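You operate a simulated robot arm through the tools that you are given. There is no shell and no other tool. Be economical: measure what you need, move in short steps, check, and stop when the job is done.

The job below is to be done with a simulated two-armed robot. You get a single attempt, and the scene is never put back.

JOB
On the top of the white table, fold the cloth in half.

It is judged by the outcome, as a careful person would: the job done as asked, and still so three seconds after it is handed in. It fails if anything else is knocked over, pushed out of place, dropped, spilled or broken. Flat cloth is picked up by pressing the open fingertips on it (5 to 10 N) and closing them slowly along it; thin cloth reads only 2 to 8 mm in the jaws.

ROBOT AND FRAMES
Two 7-joint arms with two-finger parallel grippers on one trunk, on a base that drives. Base frame: it is fixed to the floor where the robot stands at the start and does not move with it; the origin is under the middle of the robot, x ahead of it, y to its left, z up; the surface under the hand at the start is at about z = 860. Readings come in mm, degrees, newtons and seconds.
The left shoulder is at the start at [80, 131, 947], the right one opposite. With the tool pointing down near the work surface each hand reaches from about 400 to 860 mm from the robot's upright axis, wherever it stands, measured 20 degrees to its own side. Places, roughly: top of the white table [900, -100, 900]. Payload 1.57 kg a hand.
The tool frame of a hand sits at the grasp point between the pads (the TCP): z along the fingers, y along the line on which they close. The tips reach 30 mm beyond it. Largest opening 110 mm; finger width 24, thickness 12; the body of the gripper, 48 by 112 mm, starts 78 mm behind the TCP.
Orientation is told as [roll, pitch, yaw] about the base's x, y, z axes, in that order, counted from this pose: with the fingers straight down and closing along the base's y, the tool's x points along the base's -x, its y along +y and its z along -z.

CONTROLS
- The arms move only by the tool move_arm. It takes "left_rows", "right_rows" or both (then of equal length, played together; a hand with none holds still); each is a list of rows, each a list of 3 entries, a list of its own where there are three numbers: the turn, a rotation vector about the tool's x, y, z in units of 180 degrees (1.0 is 180 degrees), then the shift along the tool's x, y, z in units of 500 mm (1.0 is 500 mm), then the closure, from 0 (fully open) to 1 (shut). In form: [[[wx, wy, wz], [x, y, z], jaw], ...]. A call has 1 to 20 rows; each row is the pose to reach, as a shift and turn from the pose commanded when the call began, along the tool's axes at that moment. A call with a number of a shift or a turn outside -1 to 1 is refused whole. Rows are played at 5 a second. More than 50 mm and 8.6 degrees between two rows, or a gripper value outside its range, and nothing of the call is played. A pose out of reach is approached as far as the arm can. The call stops where the force on the tool passes 40 N (or 10 N more than at its start, if that is more) or the arm is blocked; 0.2 s more then pass. Each finger travels about 108 mm/s and halts on what it meets, pressing with about 39 N; the grip force reading is that of the motor and also rises with nothing between the fingers. The clock runs only during rows and for 0.2 s after the last one: add rows that repeat a pose to give the fingers time. It gives the time, the measured TCP pose, the force on the tool (base axes), the opening and the grip force at its end, in the units of the frame above (readings bear some noise), with the torque about the TCP (base axes, N m) and any sound that the robot's microphone picked up, and new pictures: "views" is both (left out), scene, wrist or none (wrist: the cameras of the hands that moved).
- Cameras (640 x 400 px; columns grow to the right, rows downward): "scene" is now at [-53.3, -5.5, 1409.6]; the picture's right is [-0.07, -1.00, 0.00], its down [-0.64, 0.04, -0.77] and it looks along [0.77, -0.05, -0.64] (base axes); focal length 253 px, centre (320, 200). "left" rides on the left gripper at [70, -16, -141] in its tool frame; the picture's right is [0.23, 0.97, 0.00], its down [-0.86, 0.20, -0.48] and it looks along [-0.47, 0.11, 0.88] (tool axes); focal length 222 px, centre (320, 200). "right" rides on the right gripper at [70, 16, -141] in its tool frame; the picture's right is [-0.23, 0.97, 0.00], its down [-0.86, -0.20, -0.48] and it looks along [-0.47, -0.11, 0.88] (tool axes); focal length 222 px, centre (320, 200). There is no depth. A picture from a camera that has moved, and an enlarged one, comes with that camera's place and axes in the base frame and with its lens.
- roll_base(legs): drives the robot by 1 to 6 legs, each [ahead, left, turn to the left] in mm, mm and degrees, along the robot's own axes; the way and the turn of a leg run together, so that a leg with both is an arc; at most 1500 mm and 180 degrees a leg. The arms and the cameras ride along, it lands a little off, and it stops where it bumps. It gives what a move gives, and a new picture of the scene camera.
- aim_head(pan, tilt): turns the head with the scene camera to pan (to the left, within 109 degrees either way) and tilt (down, from -29 to 69), counted from straight ahead of the robot. It gives what a move gives, and a new picture of the scene camera.
- close_up(camera, box): a new picture of the part [left, top, right, bottom] of that camera's present view, enlarged. No time passes.
- hand_in(): hands the job in; it is judged then, once.

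Work in short steps. Places have to be worked out from the pictures, the camera data and where the tool is seen: move nearer, look again, correct. Check each grasp and each placing, and mend what went wrong. You have 120 turns and 260 pictures in all, those below and enlarged ones among them. Open the grippers and draw the arms clear of the work before you hand the job in, unless the task says otherwise; then end with one line.

The tools are called after "Emit:" as a command line: name --argument value ..., lists and objects as JSON in quotes. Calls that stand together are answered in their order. move_arm: Moves the arms, as the interface text tells. Its arguments: {"type":"object","properties":{"left_rows":{"type":"array"},"right_rows":{"type":"array"},"views":{"type":"string","enum":["both","scene","wrist","none"]}},"required":[]} The other tools are called the same way: roll_base (legs) drives the base; aim_head (pan, tilt) turns the head that bears the scene camera; close_up (camera, box) takes an enlarged picture of a part of a camera's view; hand_in () hands the job in.

At the start:

```text
t: 0.0
left_position: [484.3, 165.5, 1052.8]
left_orientation: [0.0, 0.0, 0.0]
left_wrist_force: [0.3, -0.5, -0.2]
left_torque: [-0.02, 0.0, 0.01]
left_gripper_width: 110.1
left_finger_force: 0.1
right_position: [528.6, -261.5, 1047.0]
right_orientation: [0.0, 0.0, -0.1]
right_wrist_force: [-0.2, 0.1, -0.4]
right_torque: [-0.02, -0.02, 0.02]
right_gripper_width: 110.1
right_finger_force: 0.0
robot x, y, heading: [2.7, -0.5, -0.2]
head pan, tilt: [-3.9, 39.7]
```

scene: 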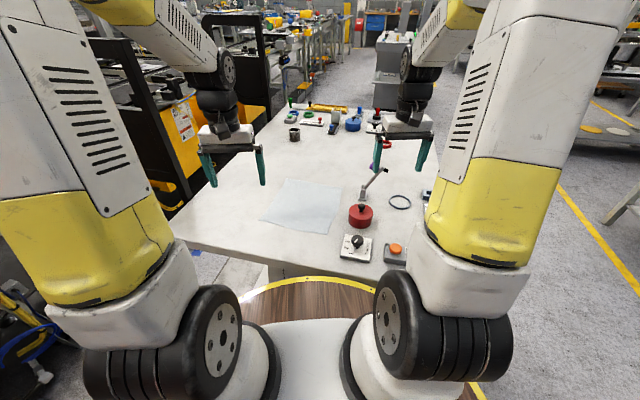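
right: 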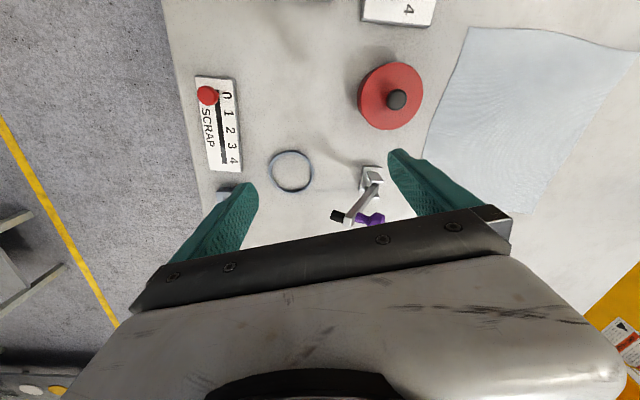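
left: 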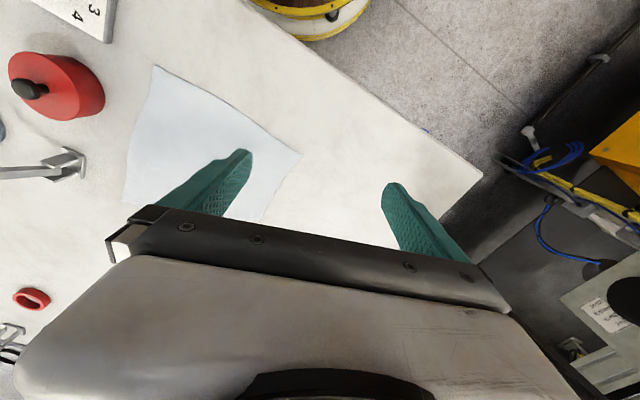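

The pale cloth lies ahead, just left of the red knob. I'll enlarge the view to read its corners.

Emit:
close_up --camera "scene" --box '[230, 150, 390, 250]'

Emit:
close_up --camera "left" --box '[80, 40, 400, 240]'

```text
4.00 times, centred on (310, 200) of scene
camera zoom: at [-53.3, -5.5, 1409.6], right [-0.07, -1.0, 0.0], down [-0.64, 0.04, -0.77], along [0.77, -0.05, -0.64], focal length 1013 px, centre (360, 200)
```

zoom: 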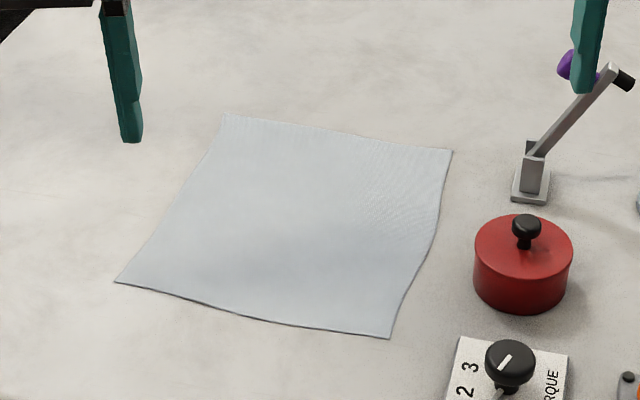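

```text
2.00 times, centred on (240, 140) of left
camera zoom: at [414.1, 150.2, 1193.9], right [-0.23, 0.97, 0.0], down [0.86, 0.2, 0.48], along [0.47, 0.11, -0.88], focal length 444 px, centre (480, 320)
```

zoom: 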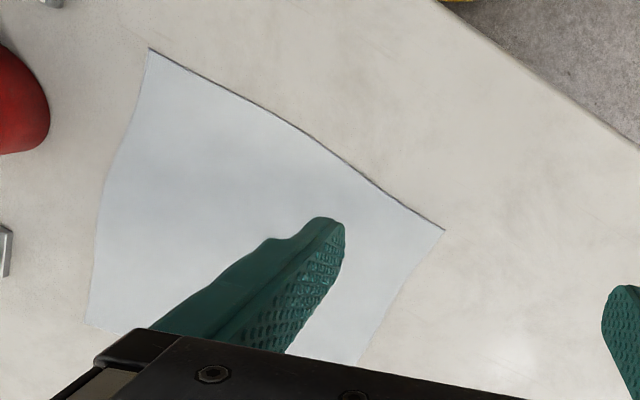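

The scene and left-wrist views agree on the corners, taking the table at z≈860. They are far-left A (740,70), far-right B (672,-139), near-right C (448,-61) and near-left D (520,145), a rectangle of about 219 x 233 mm.

I'll carry the far edge AB onto the near edge DC. First I'll back up slightly so the near side has more arm room.

Emit:
roll_base --legs '[[-60, 0, 0]]'

```text
t: 1.0
left_position: [425.4, 164.5, 1053.2]
left_orientation: [0.0, 0.0, -0.1]
left_wrist_force: [-0.2, -0.8, -0.1]
left_torque: [0.03, -0.03, 0.05]
left_gripper_width: 110.1
left_finger_force: 0.0
right_position: [470.2, -262.0, 1046.1]
right_orientation: [0.1, 0.0, 0.0]
right_wrist_force: [0.7, -0.4, -0.8]
right_torque: [0.02, -0.01, -0.04]
right_gripper_width: 110.0
right_finger_force: 0.0
robot x, y, heading: [-60.8, -3.4, -0.1]
head pan, tilt: [-3.9, 39.7]
camera scene: at [-113.1, -5.5, 1409.6], right [-0.07, -1.0, 0.0], down [-0.64, 0.04, -0.77], along [0.77, -0.05, -0.64], focal length 253 px, centre (320, 200)
```

scene: 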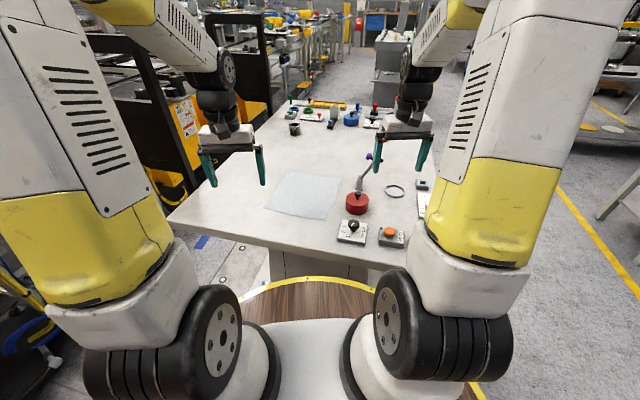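

Both hands go above the far edge, turned 19° to line up with it and opened to about 30 mm.

Emit:
move_arm --left_rows '[[[0, 0, 0.0132], [-0.075, -0.03, 0.016], 0.3], [[0, 0, 0.0264], [-0.15, -0.06, 0.032], 0.5], [[0, 0, 0.0396], [-0.224, -0.09, 0.047], 0.727], [[0, 0, 0.0528], [-0.299, -0.12, 0.063], 0.727], [[0, 0, 0.066], [-0.374, -0.15, 0.079], 0.727], [[0, 0, 0.0792], [-0.449, -0.18, 0.095], 0.727], [[0, 0, 0.0924], [-0.523, -0.21, 0.11], 0.727], [[0, 0, 0.1056], [-0.598, -0.24, 0.126], 0.727], [[0, 0, 0.1056], [-0.598, -0.24, 0.126], 0.727]]' --right_rows '[[[0, 0, 0.0132], [-0.051, 0.039, 0], 0.3], [[0, 0, 0.0264], [-0.103, 0.078, 0], 0.5], [[0, 0, 0.0396], [-0.154, 0.116, 0], 0.727], [[0, 0, 0.0528], [-0.205, 0.155, 0.02], 0.727], [[0, 0, 0.066], [-0.256, 0.194, 0.04], 0.727], [[0, 0, 0.0792], [-0.308, 0.233, 0.06], 0.727], [[0, 0, 0.0924], [-0.359, 0.271, 0.085], 0.727], [[0, 0, 0.1056], [-0.41, 0.31, 0.112], 0.727], [[0, 0, 0.1056], [-0.41, 0.31, 0.112], 0.727]]'

```text
t: 3.0
left_position: [724.4, 45.4, 989.1]
left_orientation: [0.0, 0.1, -19.0]
left_wrist_force: [0.1, 0.4, -0.1]
left_torque: [0.01, 0.05, 0.05]
left_gripper_width: 29.9
left_finger_force: 0.1
right_position: [675.2, -105.4, 990.5]
right_orientation: [0.0, -0.1, -19.0]
right_wrist_force: [0.0, -0.3, -0.2]
right_torque: [0.0, 0.0, -0.03]
right_gripper_width: 30.0
right_finger_force: 0.0
robot x, y, heading: [-58.8, -3.8, 0.1]
head pan, tilt: [-3.9, 39.7]
camera scene: at [-113.1, -5.5, 1409.6], right [-0.07, -1.0, 0.0], down [-0.64, 0.04, -0.77], along [0.77, -0.05, -0.64], focal length 253 px, centre (320, 200)
camera right: at [614.9, -68.6, 1131.2], right [0.53, 0.85, 0.0], down [0.74, -0.47, 0.48], along [0.41, -0.25, -0.88], focal length 222 px, centre (320, 200)
camera left: at [652.2, 53.8, 1129.9], right [0.1, 0.99, 0.0], down [0.87, -0.09, 0.48], along [0.47, -0.05, -0.88], focal length 222 px, centre (320, 200)
```

scene: 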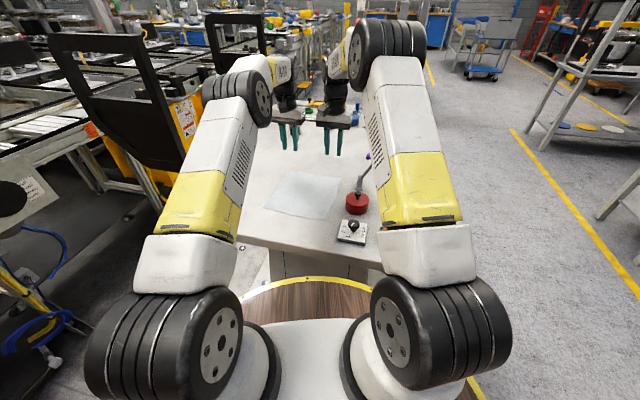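
right: 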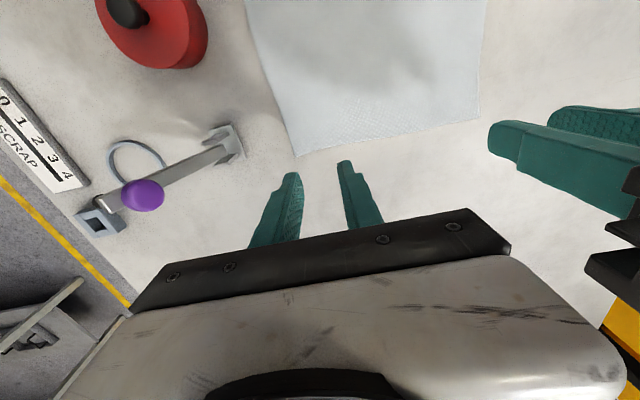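
left: 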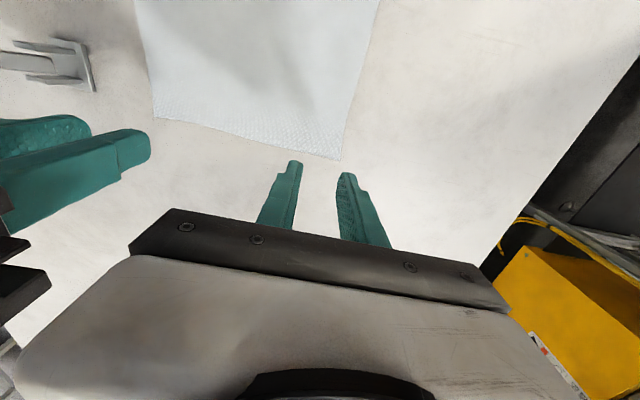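

The wrist cameras confirm A (741,69) and B (673,-140), so both hands are over the right spots. I descend to about 9 mm above the cloth.

Emit:
move_arm --left_rows '[[[0, 0, 0], [0, 0, 0.06], 0.727], [[0, 0, 0], [0, 0, 0.12], 0.727], [[0, 0, 0], [0, 0, 0.18], 0.727], [[0, 0, 0], [0, 0, 0.18], 0.727]]' --right_rows '[[[0, 0, 0], [0, 0, 0.06], 0.727], [[0, 0, 0], [0, 0, 0.12], 0.727], [[0, 0, 0], [0, 0, 0.18], 0.727], [[0, 0, 0], [0, 0, 0.18], 0.727]]' --views "wrist"

```text
t: 4.0
left_position: [721.8, 46.9, 900.1]
left_orientation: [0.0, 0.0, -18.9]
left_wrist_force: [0.5, -0.4, 0.6]
left_torque: [0.01, 0.02, 0.02]
left_gripper_width: 30.2
left_finger_force: 0.1
right_position: [674.6, -107.5, 900.2]
right_orientation: [-0.1, 0.1, -19.0]
right_wrist_force: [0.2, 0.0, -0.2]
right_torque: [0.02, -0.01, -0.04]
right_gripper_width: 30.2
right_finger_force: 0.0
robot x, y, heading: [-61.2, -1.9, -0.1]
head pan, tilt: [-3.9, 39.7]
camera right: at [614.7, -69.8, 1041.5], right [0.53, 0.85, 0.0], down [0.74, -0.47, 0.48], along [0.41, -0.25, -0.88], focal length 222 px, centre (320, 200)
camera left: at [651.4, 54.5, 1041.0], right [0.1, 0.99, 0.0], down [0.87, -0.09, 0.48], along [0.48, -0.05, -0.88], focal length 222 px, centre (320, 200)
```

right: 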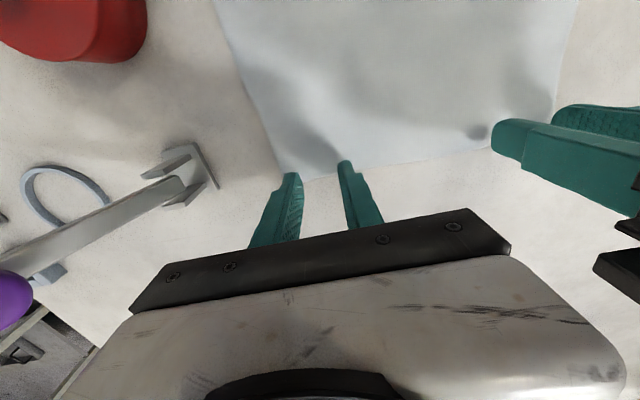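
left: 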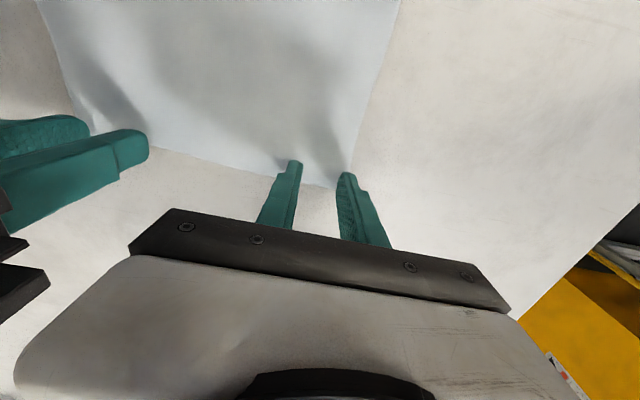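

The fingertips sit over the edge just inside each corner. I lower 9 mm and shift slightly inward to look for contact.

Emit:
move_arm --left_rows '[[[0, 0, 0], [0.002, -0.002, 0.01], 0.727], [[0, 0, 0], [0.002, -0.002, 0.018], 0.727], [[0, 0, 0], [0.002, -0.002, 0.018], 0.727]]' --right_rows '[[[0, 0, 0], [0.006, 0, 0.01], 0.727], [[0, 0, 0], [0.006, 0, 0.018], 0.727], [[0, 0, 0], [0.006, 0, 0.018], 0.727]]' --views "none"

```text
t: 4.8
left_position: [722.2, 45.2, 890.6]
left_orientation: [0.0, 0.0, -19.1]
left_wrist_force: [-0.5, 0.6, 2.2]
left_torque: [0.03, 0.05, 0.02]
left_gripper_width: 29.8
left_finger_force: 0.0
right_position: [671.2, -105.9, 892.4]
right_orientation: [0.0, 0.0, -19.0]
right_wrist_force: [1.0, 0.4, 0.8]
right_torque: [-0.01, 0.03, -0.01]
right_gripper_width: 29.9
right_finger_force: 0.0
robot x, y, heading: [-59.7, -3.1, -0.1]
head pan, tilt: [-3.9, 39.7]
```

Contact is just starting, with 2 N on the left and about 1 N on the right. I press a little further.

Emit:
move_arm --left_rows '[[[0, 0, 0], [0, 0, 0.002], 0.727], [[0, 0, 0], [0, 0, 0.003], 0.727]]' --right_rows '[[[0, 0, 0], [0, 0, 0.003], 0.727], [[0, 0, 0], [0, 0, 0.005], 0.727]]' --views "none"

```text
t: 5.4
left_position: [721.9, 44.4, 891.9]
left_orientation: [-0.1, -0.1, -19.0]
left_wrist_force: [-1.6, 0.2, 13.9]
left_torque: [0.09, 0.06, 0.05]
left_gripper_width: 29.8
left_finger_force: 0.0
right_position: [671.2, -105.5, 891.4]
right_orientation: [0.1, -0.1, -19.0]
right_wrist_force: [-0.7, -0.3, 10.9]
right_torque: [-0.11, 0.09, 0.04]
right_gripper_width: 29.9
right_finger_force: 0.1
robot x, y, heading: [-62.5, 0.2, 0.2]
head pan, tilt: [-3.9, 39.7]
```

The pressures are slightly high at 14 N and 11 N. I ease off a little and close slowly.

Emit:
move_arm --left_rows '[[[0, 0, 0], [0, 0, -0.001], 0.727], [[0, 0, 0], [0, 0, -0.001], 0.75], [[0, 0, 0], [0, 0, -0.001], 0.775], [[0, 0, 0], [0, 0, -0.001], 0.8], [[0, 0, 0], [0, 0, -0.001], 0.825], [[0, 0, 0], [0, 0, -0.001], 0.85], [[0, 0, 0], [0, 0, -0.001], 0.875], [[0, 0, 0], [0, 0, -0.001], 0.9], [[0, 0, 0], [0, 0, -0.001], 0.925], [[0, 0, 0], [0, 0, -0.001], 0.95], [[0, 0, 0], [0, 0, -0.001], 0.975], [[0, 0, 0], [0, 0, -0.001], 1.0], [[0, 0, 0], [0, 0, -0.001], 1.0]]' --right_rows '[[[0, 0, 0], [0, 0, -0.0005], 0.727], [[0, 0, 0], [0, 0, -0.0005], 0.75], [[0, 0, 0], [0, 0, -0.0005], 0.775], [[0, 0, 0], [0, 0, -0.0005], 0.8], [[0, 0, 0], [0, 0, -0.0005], 0.825], [[0, 0, 0], [0, 0, -0.0005], 0.85], [[0, 0, 0], [0, 0, -0.0005], 0.875], [[0, 0, 0], [0, 0, -0.0005], 0.9], [[0, 0, 0], [0, 0, -0.0005], 0.925], [[0, 0, 0], [0, 0, -0.0005], 0.95], [[0, 0, 0], [0, 0, -0.0005], 0.975], [[0, 0, 0], [0, 0, -0.0005], 1.0], [[0, 0, 0], [0, 0, -0.0005], 1.0]]' --views "wrist"

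```text
t: 8.2
left_position: [720.7, 44.5, 891.8]
left_orientation: [0.0, -0.1, -19.0]
left_wrist_force: [-1.1, -6.4, 18.6]
left_torque: [-0.14, 0.08, -0.02]
left_gripper_width: 2.1
left_finger_force: 24.1
right_position: [670.7, -106.0, 890.2]
right_orientation: [0.1, -0.2, -19.0]
right_wrist_force: [0.9, 3.0, 27.1]
right_torque: [0.02, -0.01, -0.01]
right_gripper_width: 1.3
right_finger_force: 23.1
robot x, y, heading: [-59.6, -3.9, -0.0]
head pan, tilt: [-3.9, 39.7]
camera right: at [610.8, -68.2, 1031.8], right [0.53, 0.85, 0.0], down [0.74, -0.47, 0.48], along [0.41, -0.25, -0.88], focal length 222 px, centre (320, 200)
camera left: at [649.3, 53.3, 1032.0], right [0.1, 0.99, 0.0], down [0.87, -0.09, 0.48], along [0.48, -0.05, -0.88], focal length 222 px, centre (320, 200)
```

right: 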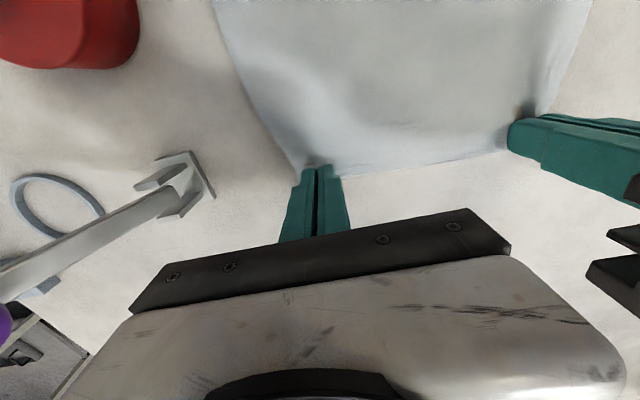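
left: 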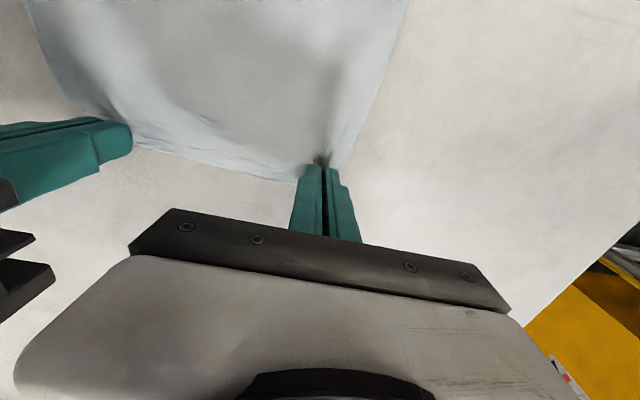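

Both jaws drew the cloth up and read 2.1 mm and 1.3 mm. I lift 40 mm to check the grasps.

Emit:
move_arm --left_rows '[[[0, 0, 0], [0, 0, -0.02], 1.0], [[0, 0, 0], [0.01, 0, -0.05], 1.0], [[0, 0, 0], [0.02, 0, -0.08], 1.0], [[0, 0, 0], [0.02, 0, -0.08], 1.0]]' --right_rows '[[[0, 0, 0], [0, 0, -0.02], 1.0], [[0, 0, 0], [0.01, 0, -0.05], 1.0], [[0, 0, 0], [0.02, 0, -0.08], 1.0], [[0, 0, 0], [0.02, 0, -0.08], 1.0]]'

```text
t: 9.2
left_position: [712.7, 48.1, 930.0]
left_orientation: [0.0, 0.0, -19.0]
left_wrist_force: [0.1, -1.9, -0.7]
left_torque: [-0.06, 0.0, 0.03]
left_gripper_width: 2.0
left_finger_force: 23.8
right_position: [661.8, -102.8, 929.1]
right_orientation: [0.0, 0.0, -19.0]
right_wrist_force: [0.7, 2.1, 0.3]
right_torque: [0.04, -0.02, -0.05]
right_gripper_width: 1.0
right_finger_force: 23.2
robot x, y, heading: [-63.2, -0.6, 0.1]
head pan, tilt: [-3.9, 39.7]
camera scene: at [-113.1, -5.5, 1409.6], right [-0.07, -1.0, 0.0], down [-0.64, 0.04, -0.77], along [0.77, -0.05, -0.64], focal length 253 px, centre (320, 200)
camera right: at [602.1, -65.3, 1070.1], right [0.53, 0.85, 0.0], down [0.74, -0.47, 0.48], along [0.4, -0.25, -0.88], focal length 222 px, centre (320, 200)
camera left: at [641.1, 57.3, 1070.8], right [0.1, 0.99, 0.0], down [0.87, -0.09, 0.48], along [0.48, -0.05, -0.88], focal length 222 px, centre (320, 200)
```

scene: 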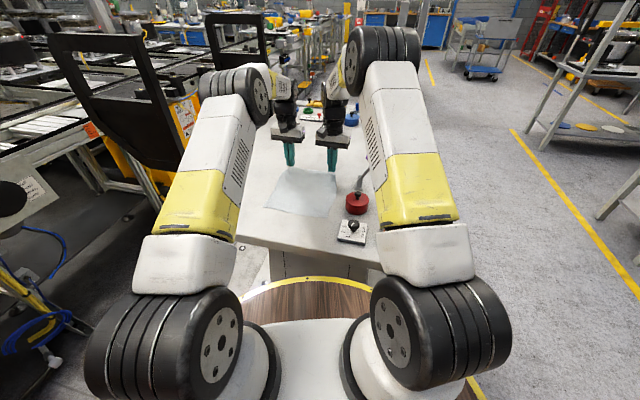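
right: 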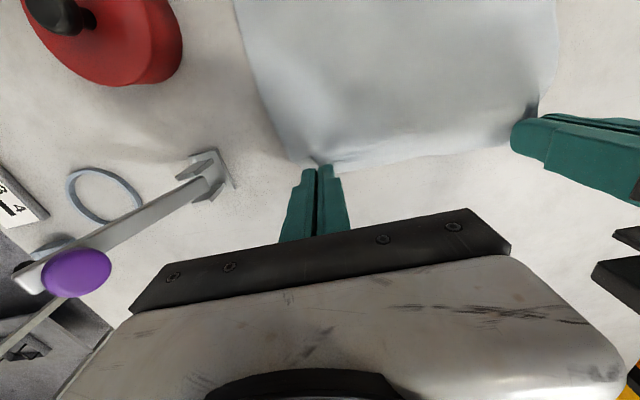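
left: 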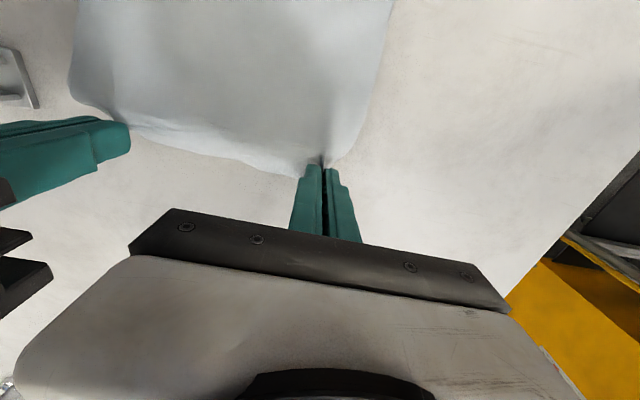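

Both corners are held. I carry the edge up along the first half of an arc toward the robot while tilting the fingers forward, so the edge turns over with the fold.

Emit:
move_arm --left_rows '[[[0, -0.0417, 0], [0.025, -0.002, -0.034], 1.0], [[0, -0.0833, 0], [0.055, -0.004, -0.062], 1.0], [[0, -0.125, 0], [0.089, -0.006, -0.084], 1.0], [[0, -0.1667, 0], [0.127, -0.008, -0.101], 1.0], [[0, -0.2083, 0], [0.166, -0.008, -0.114], 1.0], [[0, -0.25, 0], [0.209, -0.008, -0.117], 1.0], [[0, -0.25, 0], [0.209, -0.008, -0.117], 1.0]]' --right_rows '[[[0, -0.0417, 0], [0.025, 0.002, -0.034], 1.0], [[0, -0.0833, 0], [0.055, 0.004, -0.062], 1.0], [[0, -0.125, 0], [0.089, 0.006, -0.084], 1.0], [[0, -0.1667, 0], [0.127, 0.008, -0.101], 1.0], [[0, -0.2083, 0], [0.166, 0.008, -0.114], 1.0], [[0, -0.25, 0], [0.209, 0.008, -0.117], 1.0], [[0, -0.25, 0], [0.209, 0.008, -0.117], 1.0]]'

```text
t: 10.8
left_position: [612.7, 77.1, 987.4]
left_orientation: [0.0, -45.0, -19.0]
left_wrist_force: [-0.3, -0.4, 0.1]
left_torque: [-0.02, 0.02, 0.0]
left_gripper_width: 2.0
left_finger_force: 23.6
right_position: [564.3, -65.2, 987.4]
right_orientation: [0.1, -45.2, -19.0]
right_wrist_force: [-0.1, 0.9, 0.0]
right_torque: [0.02, -0.04, -0.01]
right_gripper_width: 1.1
right_finger_force: 23.4
robot x, y, heading: [-60.8, -0.0, -0.0]
head pan, tilt: [-3.9, 39.7]
camera scene: at [-113.3, -5.5, 1409.6], right [-0.07, -1.0, 0.0], down [-0.64, 0.04, -0.77], along [0.77, -0.05, -0.64], focal length 253 px, centre (320, 200)
camera right: at [429.5, -1.9, 1037.9], right [0.47, 0.87, 0.16], down [0.19, -0.28, 0.94], along [0.86, -0.41, -0.29], focal length 222 px, centre (320, 200)
camera left: at [465.4, 113.0, 1038.4], right [0.16, 0.97, -0.16], down [0.32, 0.1, 0.94], along [0.93, -0.21, -0.29], focal length 222 px, centre (320, 200)
```

scene: 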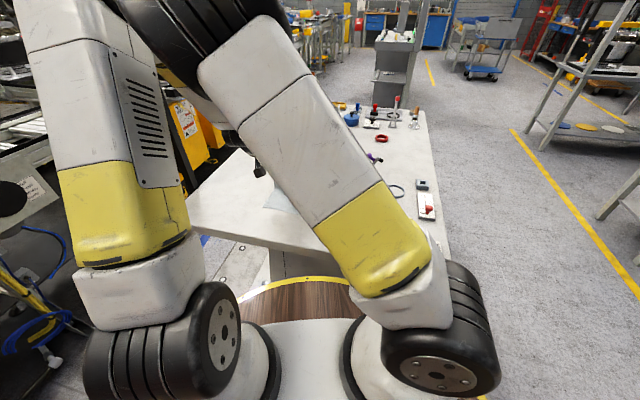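
right: 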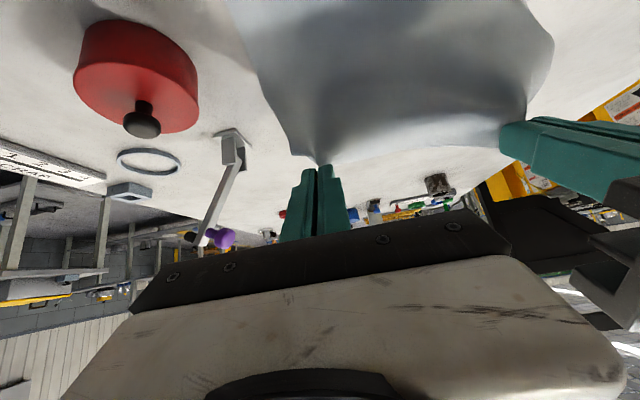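
left: 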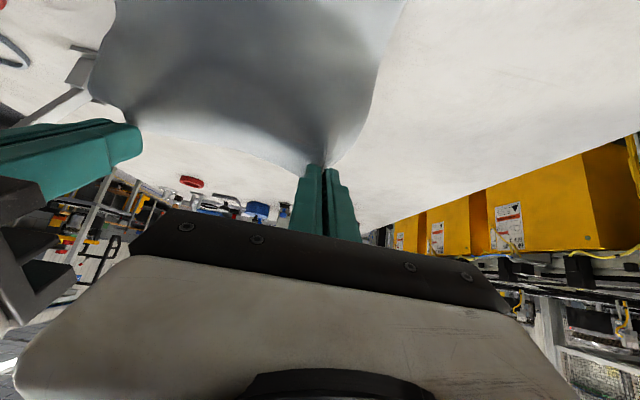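

The cloth hangs well between the two hands. I drive the base back diagonally along the fold direction, which carries the cloth over and leaves the arms room at the near edge.

Emit:
roll_base --legs '[[-85, 29, 0]]'

```text
t: 11.9
left_position: [528.7, 107.0, 988.9]
left_orientation: [0.0, -45.1, -19.0]
left_wrist_force: [-0.1, 0.0, -0.1]
left_torque: [0.04, 0.01, -0.02]
left_gripper_width: 1.7
left_finger_force: 23.1
right_position: [480.3, -36.9, 987.8]
right_orientation: [-0.1, -45.0, -19.0]
right_wrist_force: [-0.2, 0.0, 0.7]
right_torque: [-0.02, 0.02, 0.0]
right_gripper_width: 1.1
right_finger_force: 23.3
robot x, y, heading: [-147.5, 25.8, 0.1]
head pan, tilt: [-3.9, 39.7]
camera scene: at [-198.3, 23.4, 1409.6], right [-0.07, -1.0, 0.0], down [-0.64, 0.04, -0.77], along [0.77, -0.05, -0.64], focal length 253 px, centre (320, 200)
```

scene: 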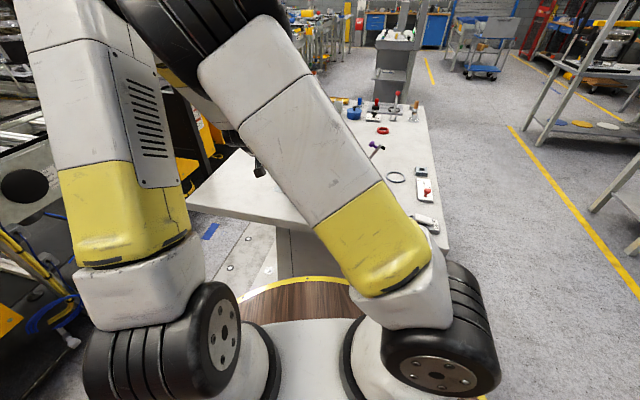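

The tips are now about 30 mm short of the near edge and roughly 110 mm up. I bring them over it and down to about 40 mm, tilting to 60°, then look.

Emit:
move_arm --left_rows '[[[0, -0.0278, 0], [0.0495, 0.002, 0.0212], 1.0], [[0, -0.0556, 0], [0.092, 0.004, 0.0354], 1.0], [[0, -0.0833, 0], [0.1315, 0.006, 0.0523], 1.0], [[0, -0.0833, 0], [0.158, 0.0075, 0.0622], 1.0], [[0, -0.0833, 0], [0.158, 0.0075, 0.0622], 1.0]]' --right_rows '[[[0, -0.0278, 0], [0.0495, -0.002, 0.0212], 1.0], [[0, -0.0556, 0], [0.092, -0.004, 0.0354], 1.0], [[0, -0.0833, 0], [0.1315, -0.006, 0.0523], 1.0], [[0, -0.0833, 0], [0.158, -0.0075, 0.0622], 1.0], [[0, -0.0833, 0], [0.158, -0.0075, 0.0622], 1.0]]'

```text
t: 12.6
left_position: [505.6, 126.1, 932.4]
left_orientation: [-0.2, -57.1, -18.0]
left_wrist_force: [-0.6, 0.6, 1.2]
left_torque: [0.04, 0.01, 0.01]
left_gripper_width: 1.7
left_finger_force: 23.7
right_position: [471.3, -65.5, 972.2]
right_orientation: [18.6, -54.4, -41.0]
right_wrist_force: [-0.1, 0.8, -0.4]
right_torque: [0.02, -0.01, 0.01]
right_gripper_width: 0.0
right_finger_force: 21.1
robot x, y, heading: [-142.8, 28.9, 0.1]
head pan, tilt: [-3.9, 39.7]
stopped in row 3 (right hand): the arm was blocked; the commanded pose is now the measured one
camera scene: at [-198.7, 23.3, 1409.6], right [-0.07, -1.0, 0.0], down [-0.64, 0.04, -0.77], along [0.77, -0.05, -0.64], focal length 253 px, centre (320, 200)
camera right: at [336.1, 12.6, 996.3], right [0.51, 0.78, 0.36], down [-0.09, -0.38, 0.92], along [0.85, -0.51, -0.13], focal length 222 px, centre (320, 200)
camera left: at [351.8, 161.0, 949.6], right [0.18, 0.96, -0.19], down [0.12, 0.17, 0.98], along [0.98, -0.2, -0.09], focal length 222 px, centre (320, 200)
```

scene: 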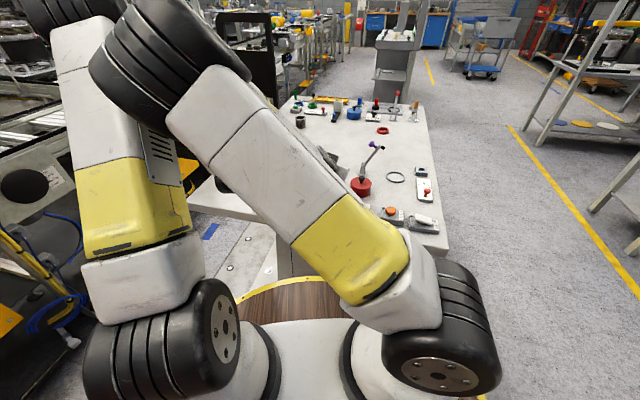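
right: 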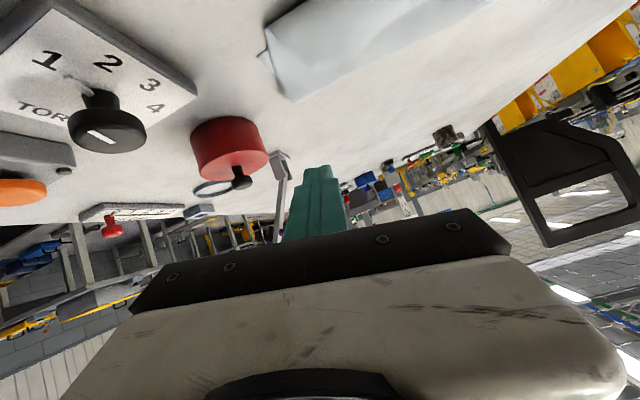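
left: 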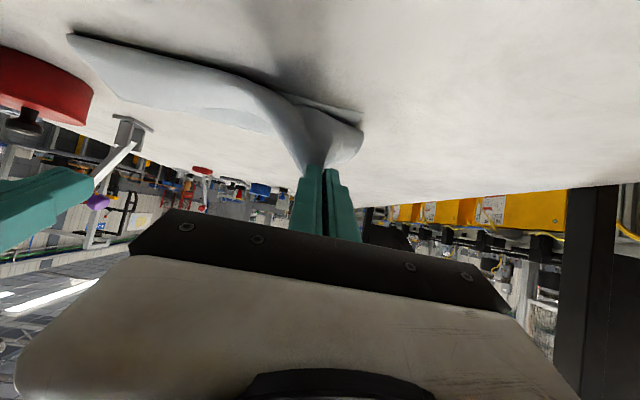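

The right arm was blocked, probably elbow against elbow, and its corner slipped out of the jaws. The left hand still holds its corner. I raise the right hand and move it right, clear of everything.

Emit:
move_arm --right_rows '[[[0, 0, 0], [-0.056, -0.037, -0.012], 1.0], [[0, 0, 0], [-0.112, -0.073, -0.024], 1.0], [[0, 0, 0], [-0.168, -0.11, -0.035], 1.0], [[0, 0, 0], [-0.224, -0.146, -0.047], 1.0]]'

```text
t: 13.6
left_position: [507.2, 127.3, 931.3]
left_orientation: [-0.3, -57.0, -17.8]
left_wrist_force: [0.4, 0.5, -0.5]
left_torque: [0.03, -0.02, -0.02]
left_gripper_width: 2.0
left_finger_force: 23.3
right_position: [470.5, -164.8, 1063.1]
right_orientation: [18.3, -54.3, -40.7]
right_wrist_force: [0.2, 0.4, 0.0]
right_torque: [0.0, 0.0, -0.02]
right_gripper_width: 0.1
right_finger_force: 21.7
robot x, y, heading: [-147.8, 27.3, 0.1]
head pan, tilt: [-3.9, 39.7]
camera scene: at [-198.3, 23.8, 1409.6], right [-0.07, -1.0, 0.0], down [-0.64, 0.04, -0.77], along [0.77, -0.05, -0.64], focal length 253 px, centre (320, 200)
camera right: at [335.6, -88.2, 1087.0], right [0.51, 0.78, 0.36], down [-0.09, -0.38, 0.92], along [0.85, -0.51, -0.13], focal length 222 px, centre (320, 200)
```

scene: 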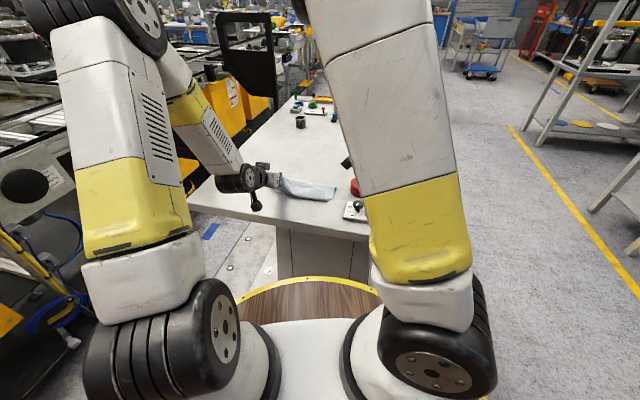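
right: 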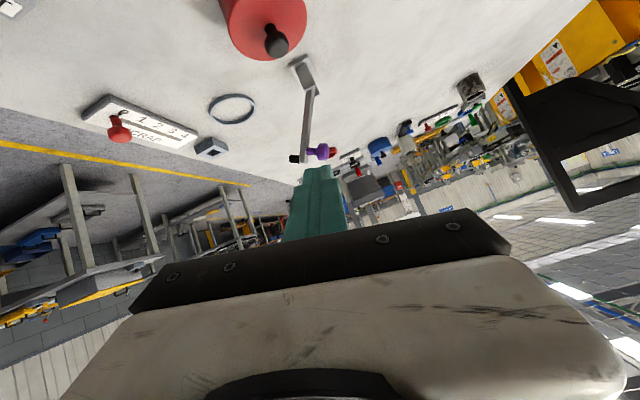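

Now I can see the cloth, so I'll enlarge it.

Emit:
close_up --camera "scene" --box '[240, 150, 368, 230]'

```text
5.00 times, centred on (304, 190) of scene
camera zoom: at [-198.3, 23.8, 1409.6], right [-0.07, -1.0, 0.0], down [-0.64, 0.04, -0.77], along [0.77, -0.05, -0.64], focal length 1266 px, centre (400, 250)
```

zoom: 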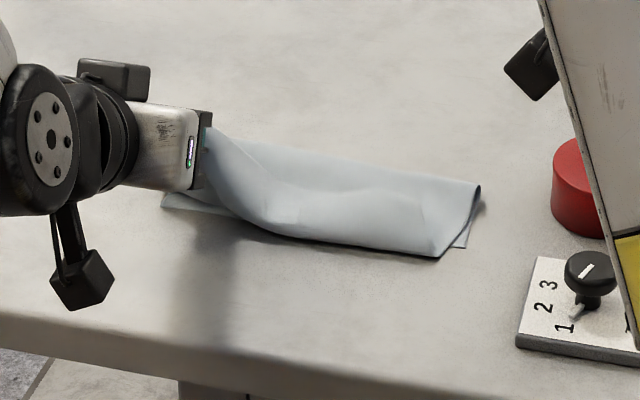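

The dropped corner fell almost exactly on the near-right corner, inset about 15 mm sideways. The lower layer hasn't moved. I lower the left corner onto near-left corner D.

Emit:
move_arm --left_rows '[[[0, 0, 0], [0.026, -0.002, 0.011], 1.0], [[0, 0, 0], [0.053, -0.004, 0.021], 1.0], [[0, 0, 0], [0.079, -0.006, 0.032], 1.0], [[0, 0, 0], [0.079, -0.006, 0.032], 1.0]]'

Emit:
close_up --camera "scene" --box '[240, 150, 368, 230]'

```text
t: 14.6
left_position: [498.4, 125.9, 889.3]
left_orientation: [-0.2, -57.0, -17.9]
left_wrist_force: [-0.4, -0.1, 1.7]
left_torque: [-0.03, -0.03, -0.02]
left_gripper_width: 1.7
left_finger_force: 23.7
right_position: [469.9, -166.1, 1063.4]
right_orientation: [18.4, -54.4, -40.9]
right_wrist_force: [0.7, -0.6, 0.3]
right_torque: [-0.02, 0.04, 0.01]
right_gripper_width: 0.2
right_finger_force: 21.6
robot x, y, heading: [-142.4, 31.8, -0.2]
head pan, tilt: [-3.9, 39.7]
camera scene: at [-198.5, 23.3, 1409.6], right [-0.07, -1.0, 0.0], down [-0.64, 0.04, -0.77], along [0.77, -0.05, -0.64], focal length 253 px, centre (320, 200)
camera left: at [343.4, 160.6, 907.1], right [0.18, 0.96, -0.19], down [0.12, 0.17, 0.98], along [0.98, -0.2, -0.09], focal length 222 px, centre (320, 200)
```

scene: 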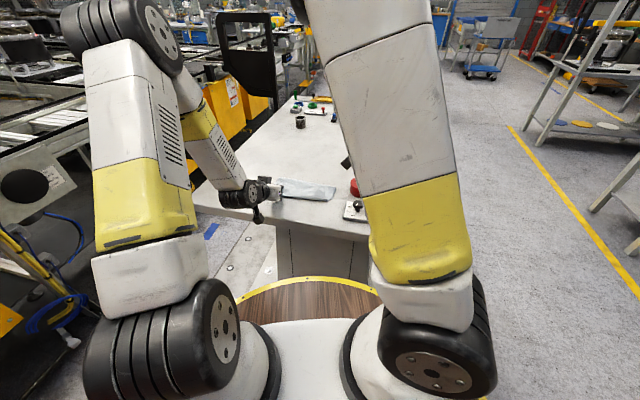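
left: 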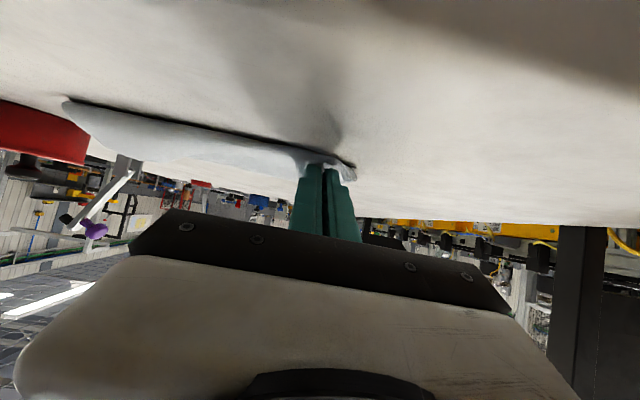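

```text
5.00 times, centred on (304, 190) of scene
camera zoom: at [-198.5, 23.3, 1409.6], right [-0.07, -1.0, 0.0], down [-0.64, 0.04, -0.77], along [0.77, -0.05, -0.64], focal length 1266 px, centre (400, 250)
```

zoom: 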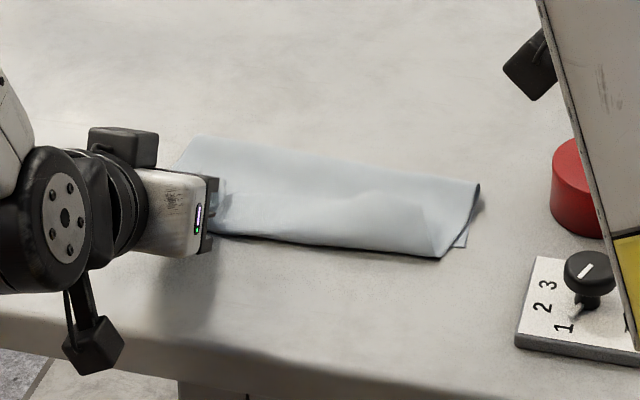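

The corner is nearly down on target. I open gently and withdraw backward and up along the fingers.

Emit:
move_arm --left_rows '[[[0, 0, 0], [0, 0, 0], 0.95], [[0, 0, 0], [0, 0, 0], 0.88], [[0, 0, 0], [0, 0, 0], 0.8], [[0, 0, 0], [0, 0, 0], 0.8], [[0, 0, 0], [0, 0, -0.05], 0.8], [[0, 0, 0], [0, 0, -0.12], 0.8], [[0, 0, 0], [-0.06, 0, -0.17], 0.8], [[0, 0, 0], [-0.14, 0, -0.19], 0.8], [[0, 0, 0], [-0.23, 0, -0.19], 0.8]]'

Emit:
close_up --camera "scene" --box '[240, 150, 368, 230]'

```text
t: 16.6
left_position: [484.0, 132.8, 1038.1]
left_orientation: [-0.2, -56.9, -17.8]
left_wrist_force: [0.6, 1.2, -0.4]
left_torque: [0.01, 0.02, 0.0]
left_gripper_width: 21.8
left_finger_force: 0.0
right_position: [470.8, -165.3, 1064.2]
right_orientation: [18.5, -54.4, -40.8]
right_wrist_force: [0.5, -0.6, 0.4]
right_torque: [-0.04, -0.01, 0.02]
right_gripper_width: 0.1
right_finger_force: 20.9
robot x, y, heading: [-146.8, 30.0, 0.1]
head pan, tilt: [-3.9, 39.7]
camera scene: at [-198.3, 23.5, 1409.6], right [-0.07, -1.0, 0.0], down [-0.64, 0.04, -0.77], along [0.77, -0.05, -0.64], focal length 253 px, centre (320, 200)
camera left: at [328.3, 166.6, 1056.7], right [0.18, 0.96, -0.19], down [0.12, 0.17, 0.98], along [0.98, -0.2, -0.09], focal length 222 px, centre (320, 200)
```

scene: 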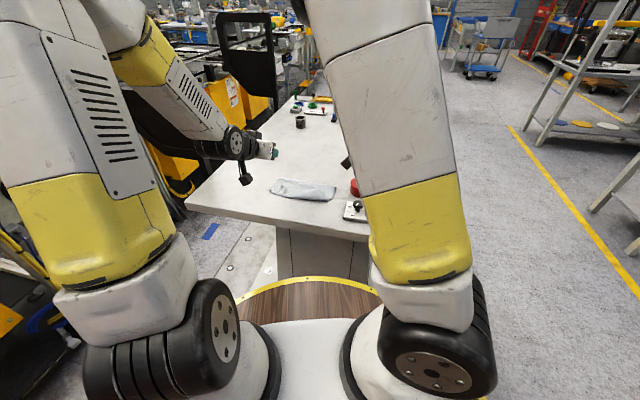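
left: 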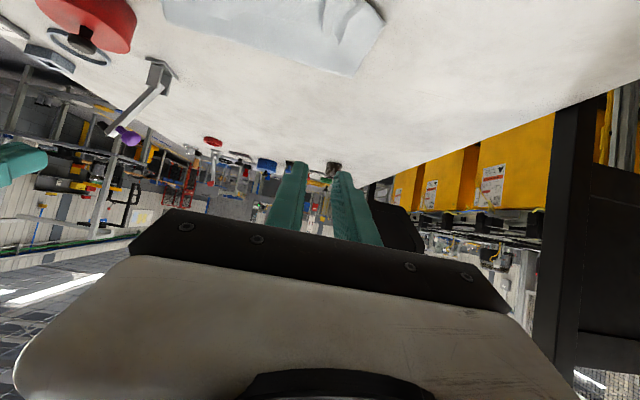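

```text
5.00 times, centred on (304, 190) of scene
camera zoom: at [-198.3, 23.5, 1409.6], right [-0.07, -1.0, 0.0], down [-0.64, 0.04, -0.77], along [0.77, -0.05, -0.64], focal length 1266 px, centre (400, 250)
```

zoom: 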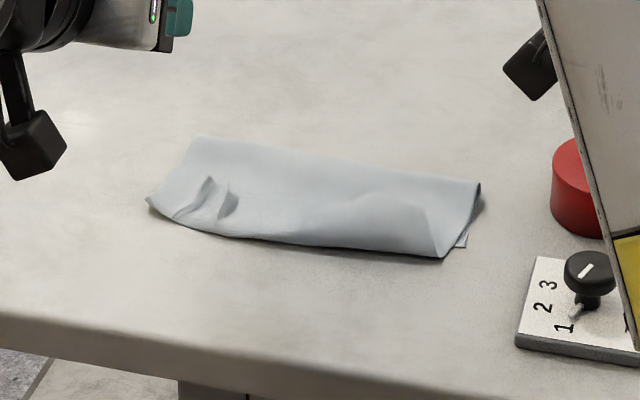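

The fold landed well: the layers coincide within about 15 mm, with a small pinch ridge left near the left corner. I turn the left hand to point down so its camera can inspect from above.

Emit:
move_arm --left_rows '[[[0, 0.04, 0], [0, 0, 0], 0.8], [[0, 0.08, 0], [0, 0, 0], 0.8], [[0, 0.12, 0], [0, 0, 0], 0.8], [[0, 0.16, 0], [0, 0, 0], 0.8], [[0, 0.2, 0], [0, 0, 0], 0.8], [[0, 0.24, 0], [0, 0, 0], 0.8], [[0, 0.28, 0], [0, 0, 0], 0.8], [[0, 0.3167, 0], [0, 0, 0], 0.8], [[0, 0.3167, 0], [0, 0, 0], 0.8]]' --views "both"

```text
t: 18.6
left_position: [481.0, 132.0, 1037.4]
left_orientation: [-0.1, 0.1, -18.1]
left_wrist_force: [-0.9, -0.3, -0.7]
left_torque: [-0.01, -0.01, 0.02]
left_gripper_width: 21.7
left_finger_force: 0.1
right_position: [471.1, -165.7, 1063.1]
right_orientation: [18.3, -54.4, -40.7]
right_wrist_force: [0.4, 1.0, 0.3]
right_torque: [0.0, 0.02, 0.02]
right_gripper_width: 0.0
right_finger_force: 21.4
robot x, y, heading: [-144.2, 31.4, 0.1]
head pan, tilt: [-3.9, 39.7]
camera scene: at [-198.4, 23.4, 1409.6], right [-0.07, -1.0, 0.0], down [-0.64, 0.04, -0.77], along [0.77, -0.05, -0.64], focal length 253 px, centre (320, 200)
camera left: at [410.0, 139.7, 1178.3], right [0.09, 1.0, 0.0], down [0.88, -0.07, 0.48], along [0.47, -0.04, -0.88], focal length 222 px, centre (320, 200)
```

scene: 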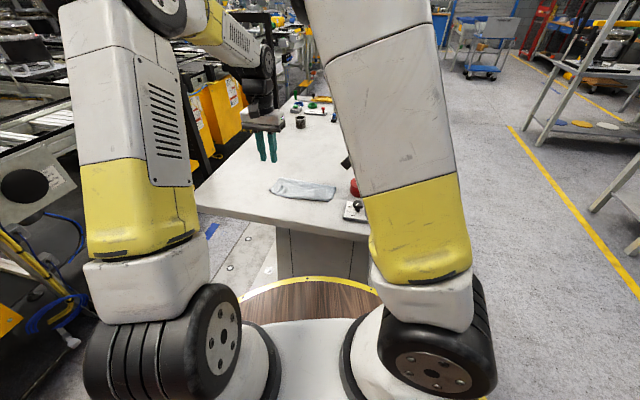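
left: 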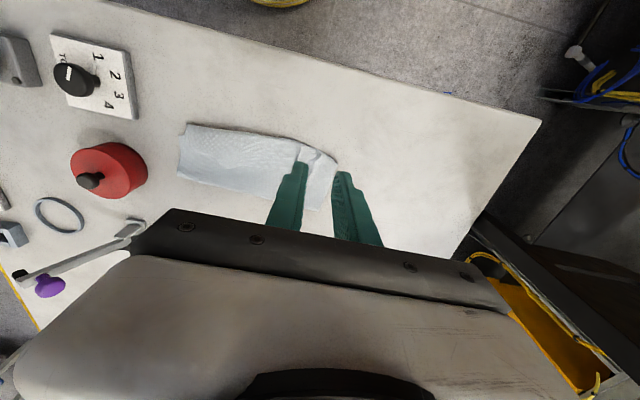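

Emit:
close_up --camera "left" --box '[160, 100, 352, 220]'

Emit:
close_up --camera "scene" --box '[256, 165, 352, 225]'

```text
3.33 times, centred on (256, 160) of left
camera zoom: at [410.0, 139.7, 1178.3], right [0.09, 1.0, 0.0], down [0.88, -0.07, 0.48], along [0.47, -0.04, -0.88], focal length 740 px, centre (533, 333)
```

zoom: 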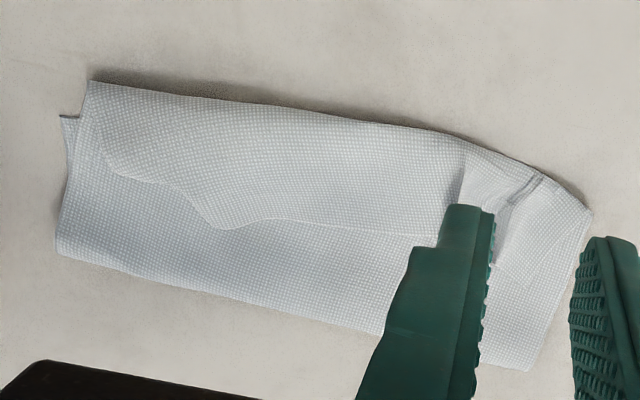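

```text
6.67 times, centred on (304, 195) of scene
camera zoom: at [-198.4, 23.4, 1409.6], right [-0.07, -1.0, 0.0], down [-0.64, 0.04, -0.77], along [0.77, -0.05, -0.64], focal length 1688 px, centre (427, 233)
```

zoom: 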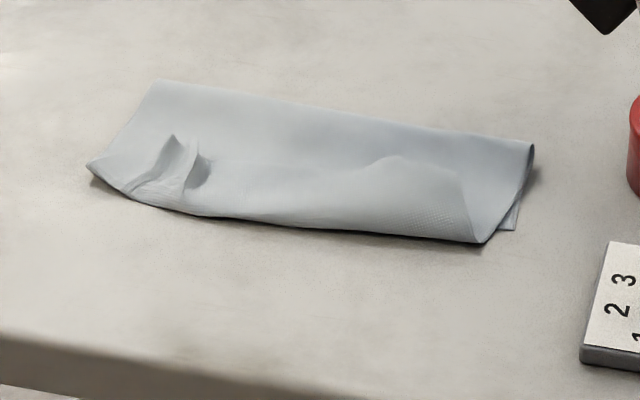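

The enlarged views suggest the top layer's free edge may have curled back, with an inner edge line visible mid-strip. I move the left camera for a clear overhead view.

Emit:
move_arm --left_rows '[[[0, 0, 0], [-0.08, -0.03, -0.025], 0.8], [[0, 0, 0], [-0.167, -0.061, -0.05], 0.8], [[0, 0, 0], [-0.167, -0.061, -0.05], 0.8]]' --views "none"

Emit:
close_up --camera "left" --box '[160, 20, 416, 180]'

```text
t: 19.4
left_position: [552.2, 76.4, 1064.2]
left_orientation: [-0.1, 0.0, -18.1]
left_wrist_force: [-0.6, -0.5, 0.0]
left_torque: [0.0, 0.0, 0.0]
left_gripper_width: 22.3
left_finger_force: 0.0
right_position: [470.7, -165.6, 1063.3]
right_orientation: [18.4, -54.3, -40.7]
right_wrist_force: [-0.4, 0.6, -0.1]
right_torque: [0.01, -0.04, 0.04]
right_gripper_width: 0.0
right_finger_force: 21.6
robot x, y, heading: [-146.0, 28.0, 0.1]
head pan, tilt: [-3.9, 39.7]
```

```text
2.50 times, centred on (288, 100) of left
camera zoom: at [480.3, 84.6, 1204.1], right [0.09, 1.0, 0.0], down [0.88, -0.07, 0.48], along [0.48, -0.04, -0.88], focal length 555 px, centre (400, 450)
```

zoom: 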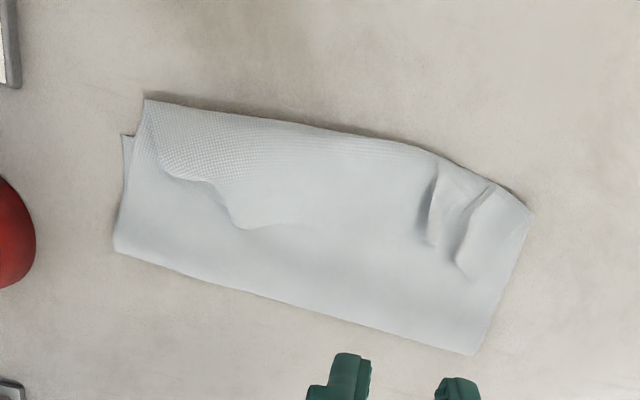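

Emit:
close_up --camera "left" --box '[200, 50, 296, 110]'

Emit:
close_up --camera "left" --box '[290, 70, 386, 130]'

```text
6.67 times, centred on (248, 80) of left
camera zoom: at [480.3, 84.6, 1204.1], right [0.09, 1.0, 0.0], down [0.88, -0.07, 0.48], along [0.48, -0.04, -0.88], focal length 1481 px, centre (800, 1000)
```

zoom: 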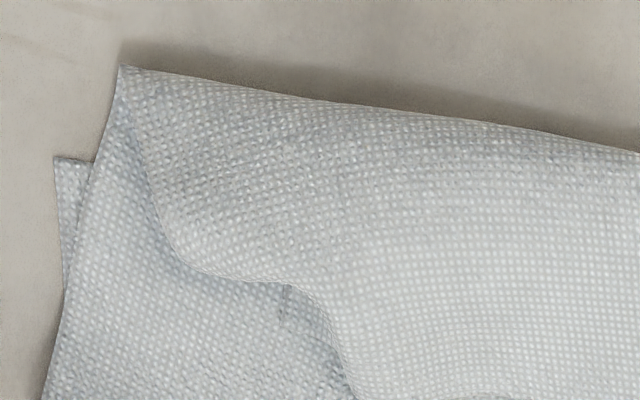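

```text
6.67 times, centred on (338, 100) of left
camera zoom: at [480.3, 84.6, 1204.1], right [0.09, 1.0, 0.0], down [0.88, -0.07, 0.48], along [0.48, -0.04, -0.88], focal length 1481 px, centre (200, 867)
```

zoom: 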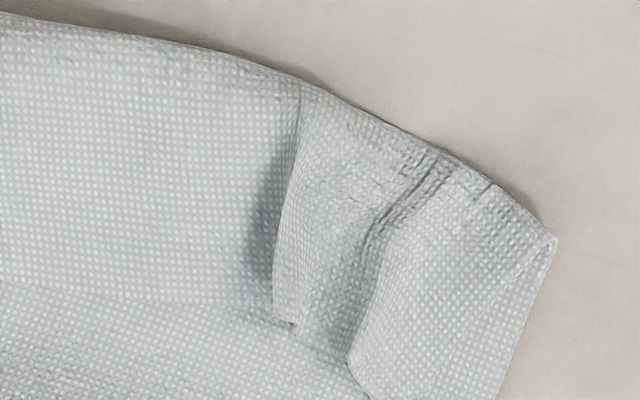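

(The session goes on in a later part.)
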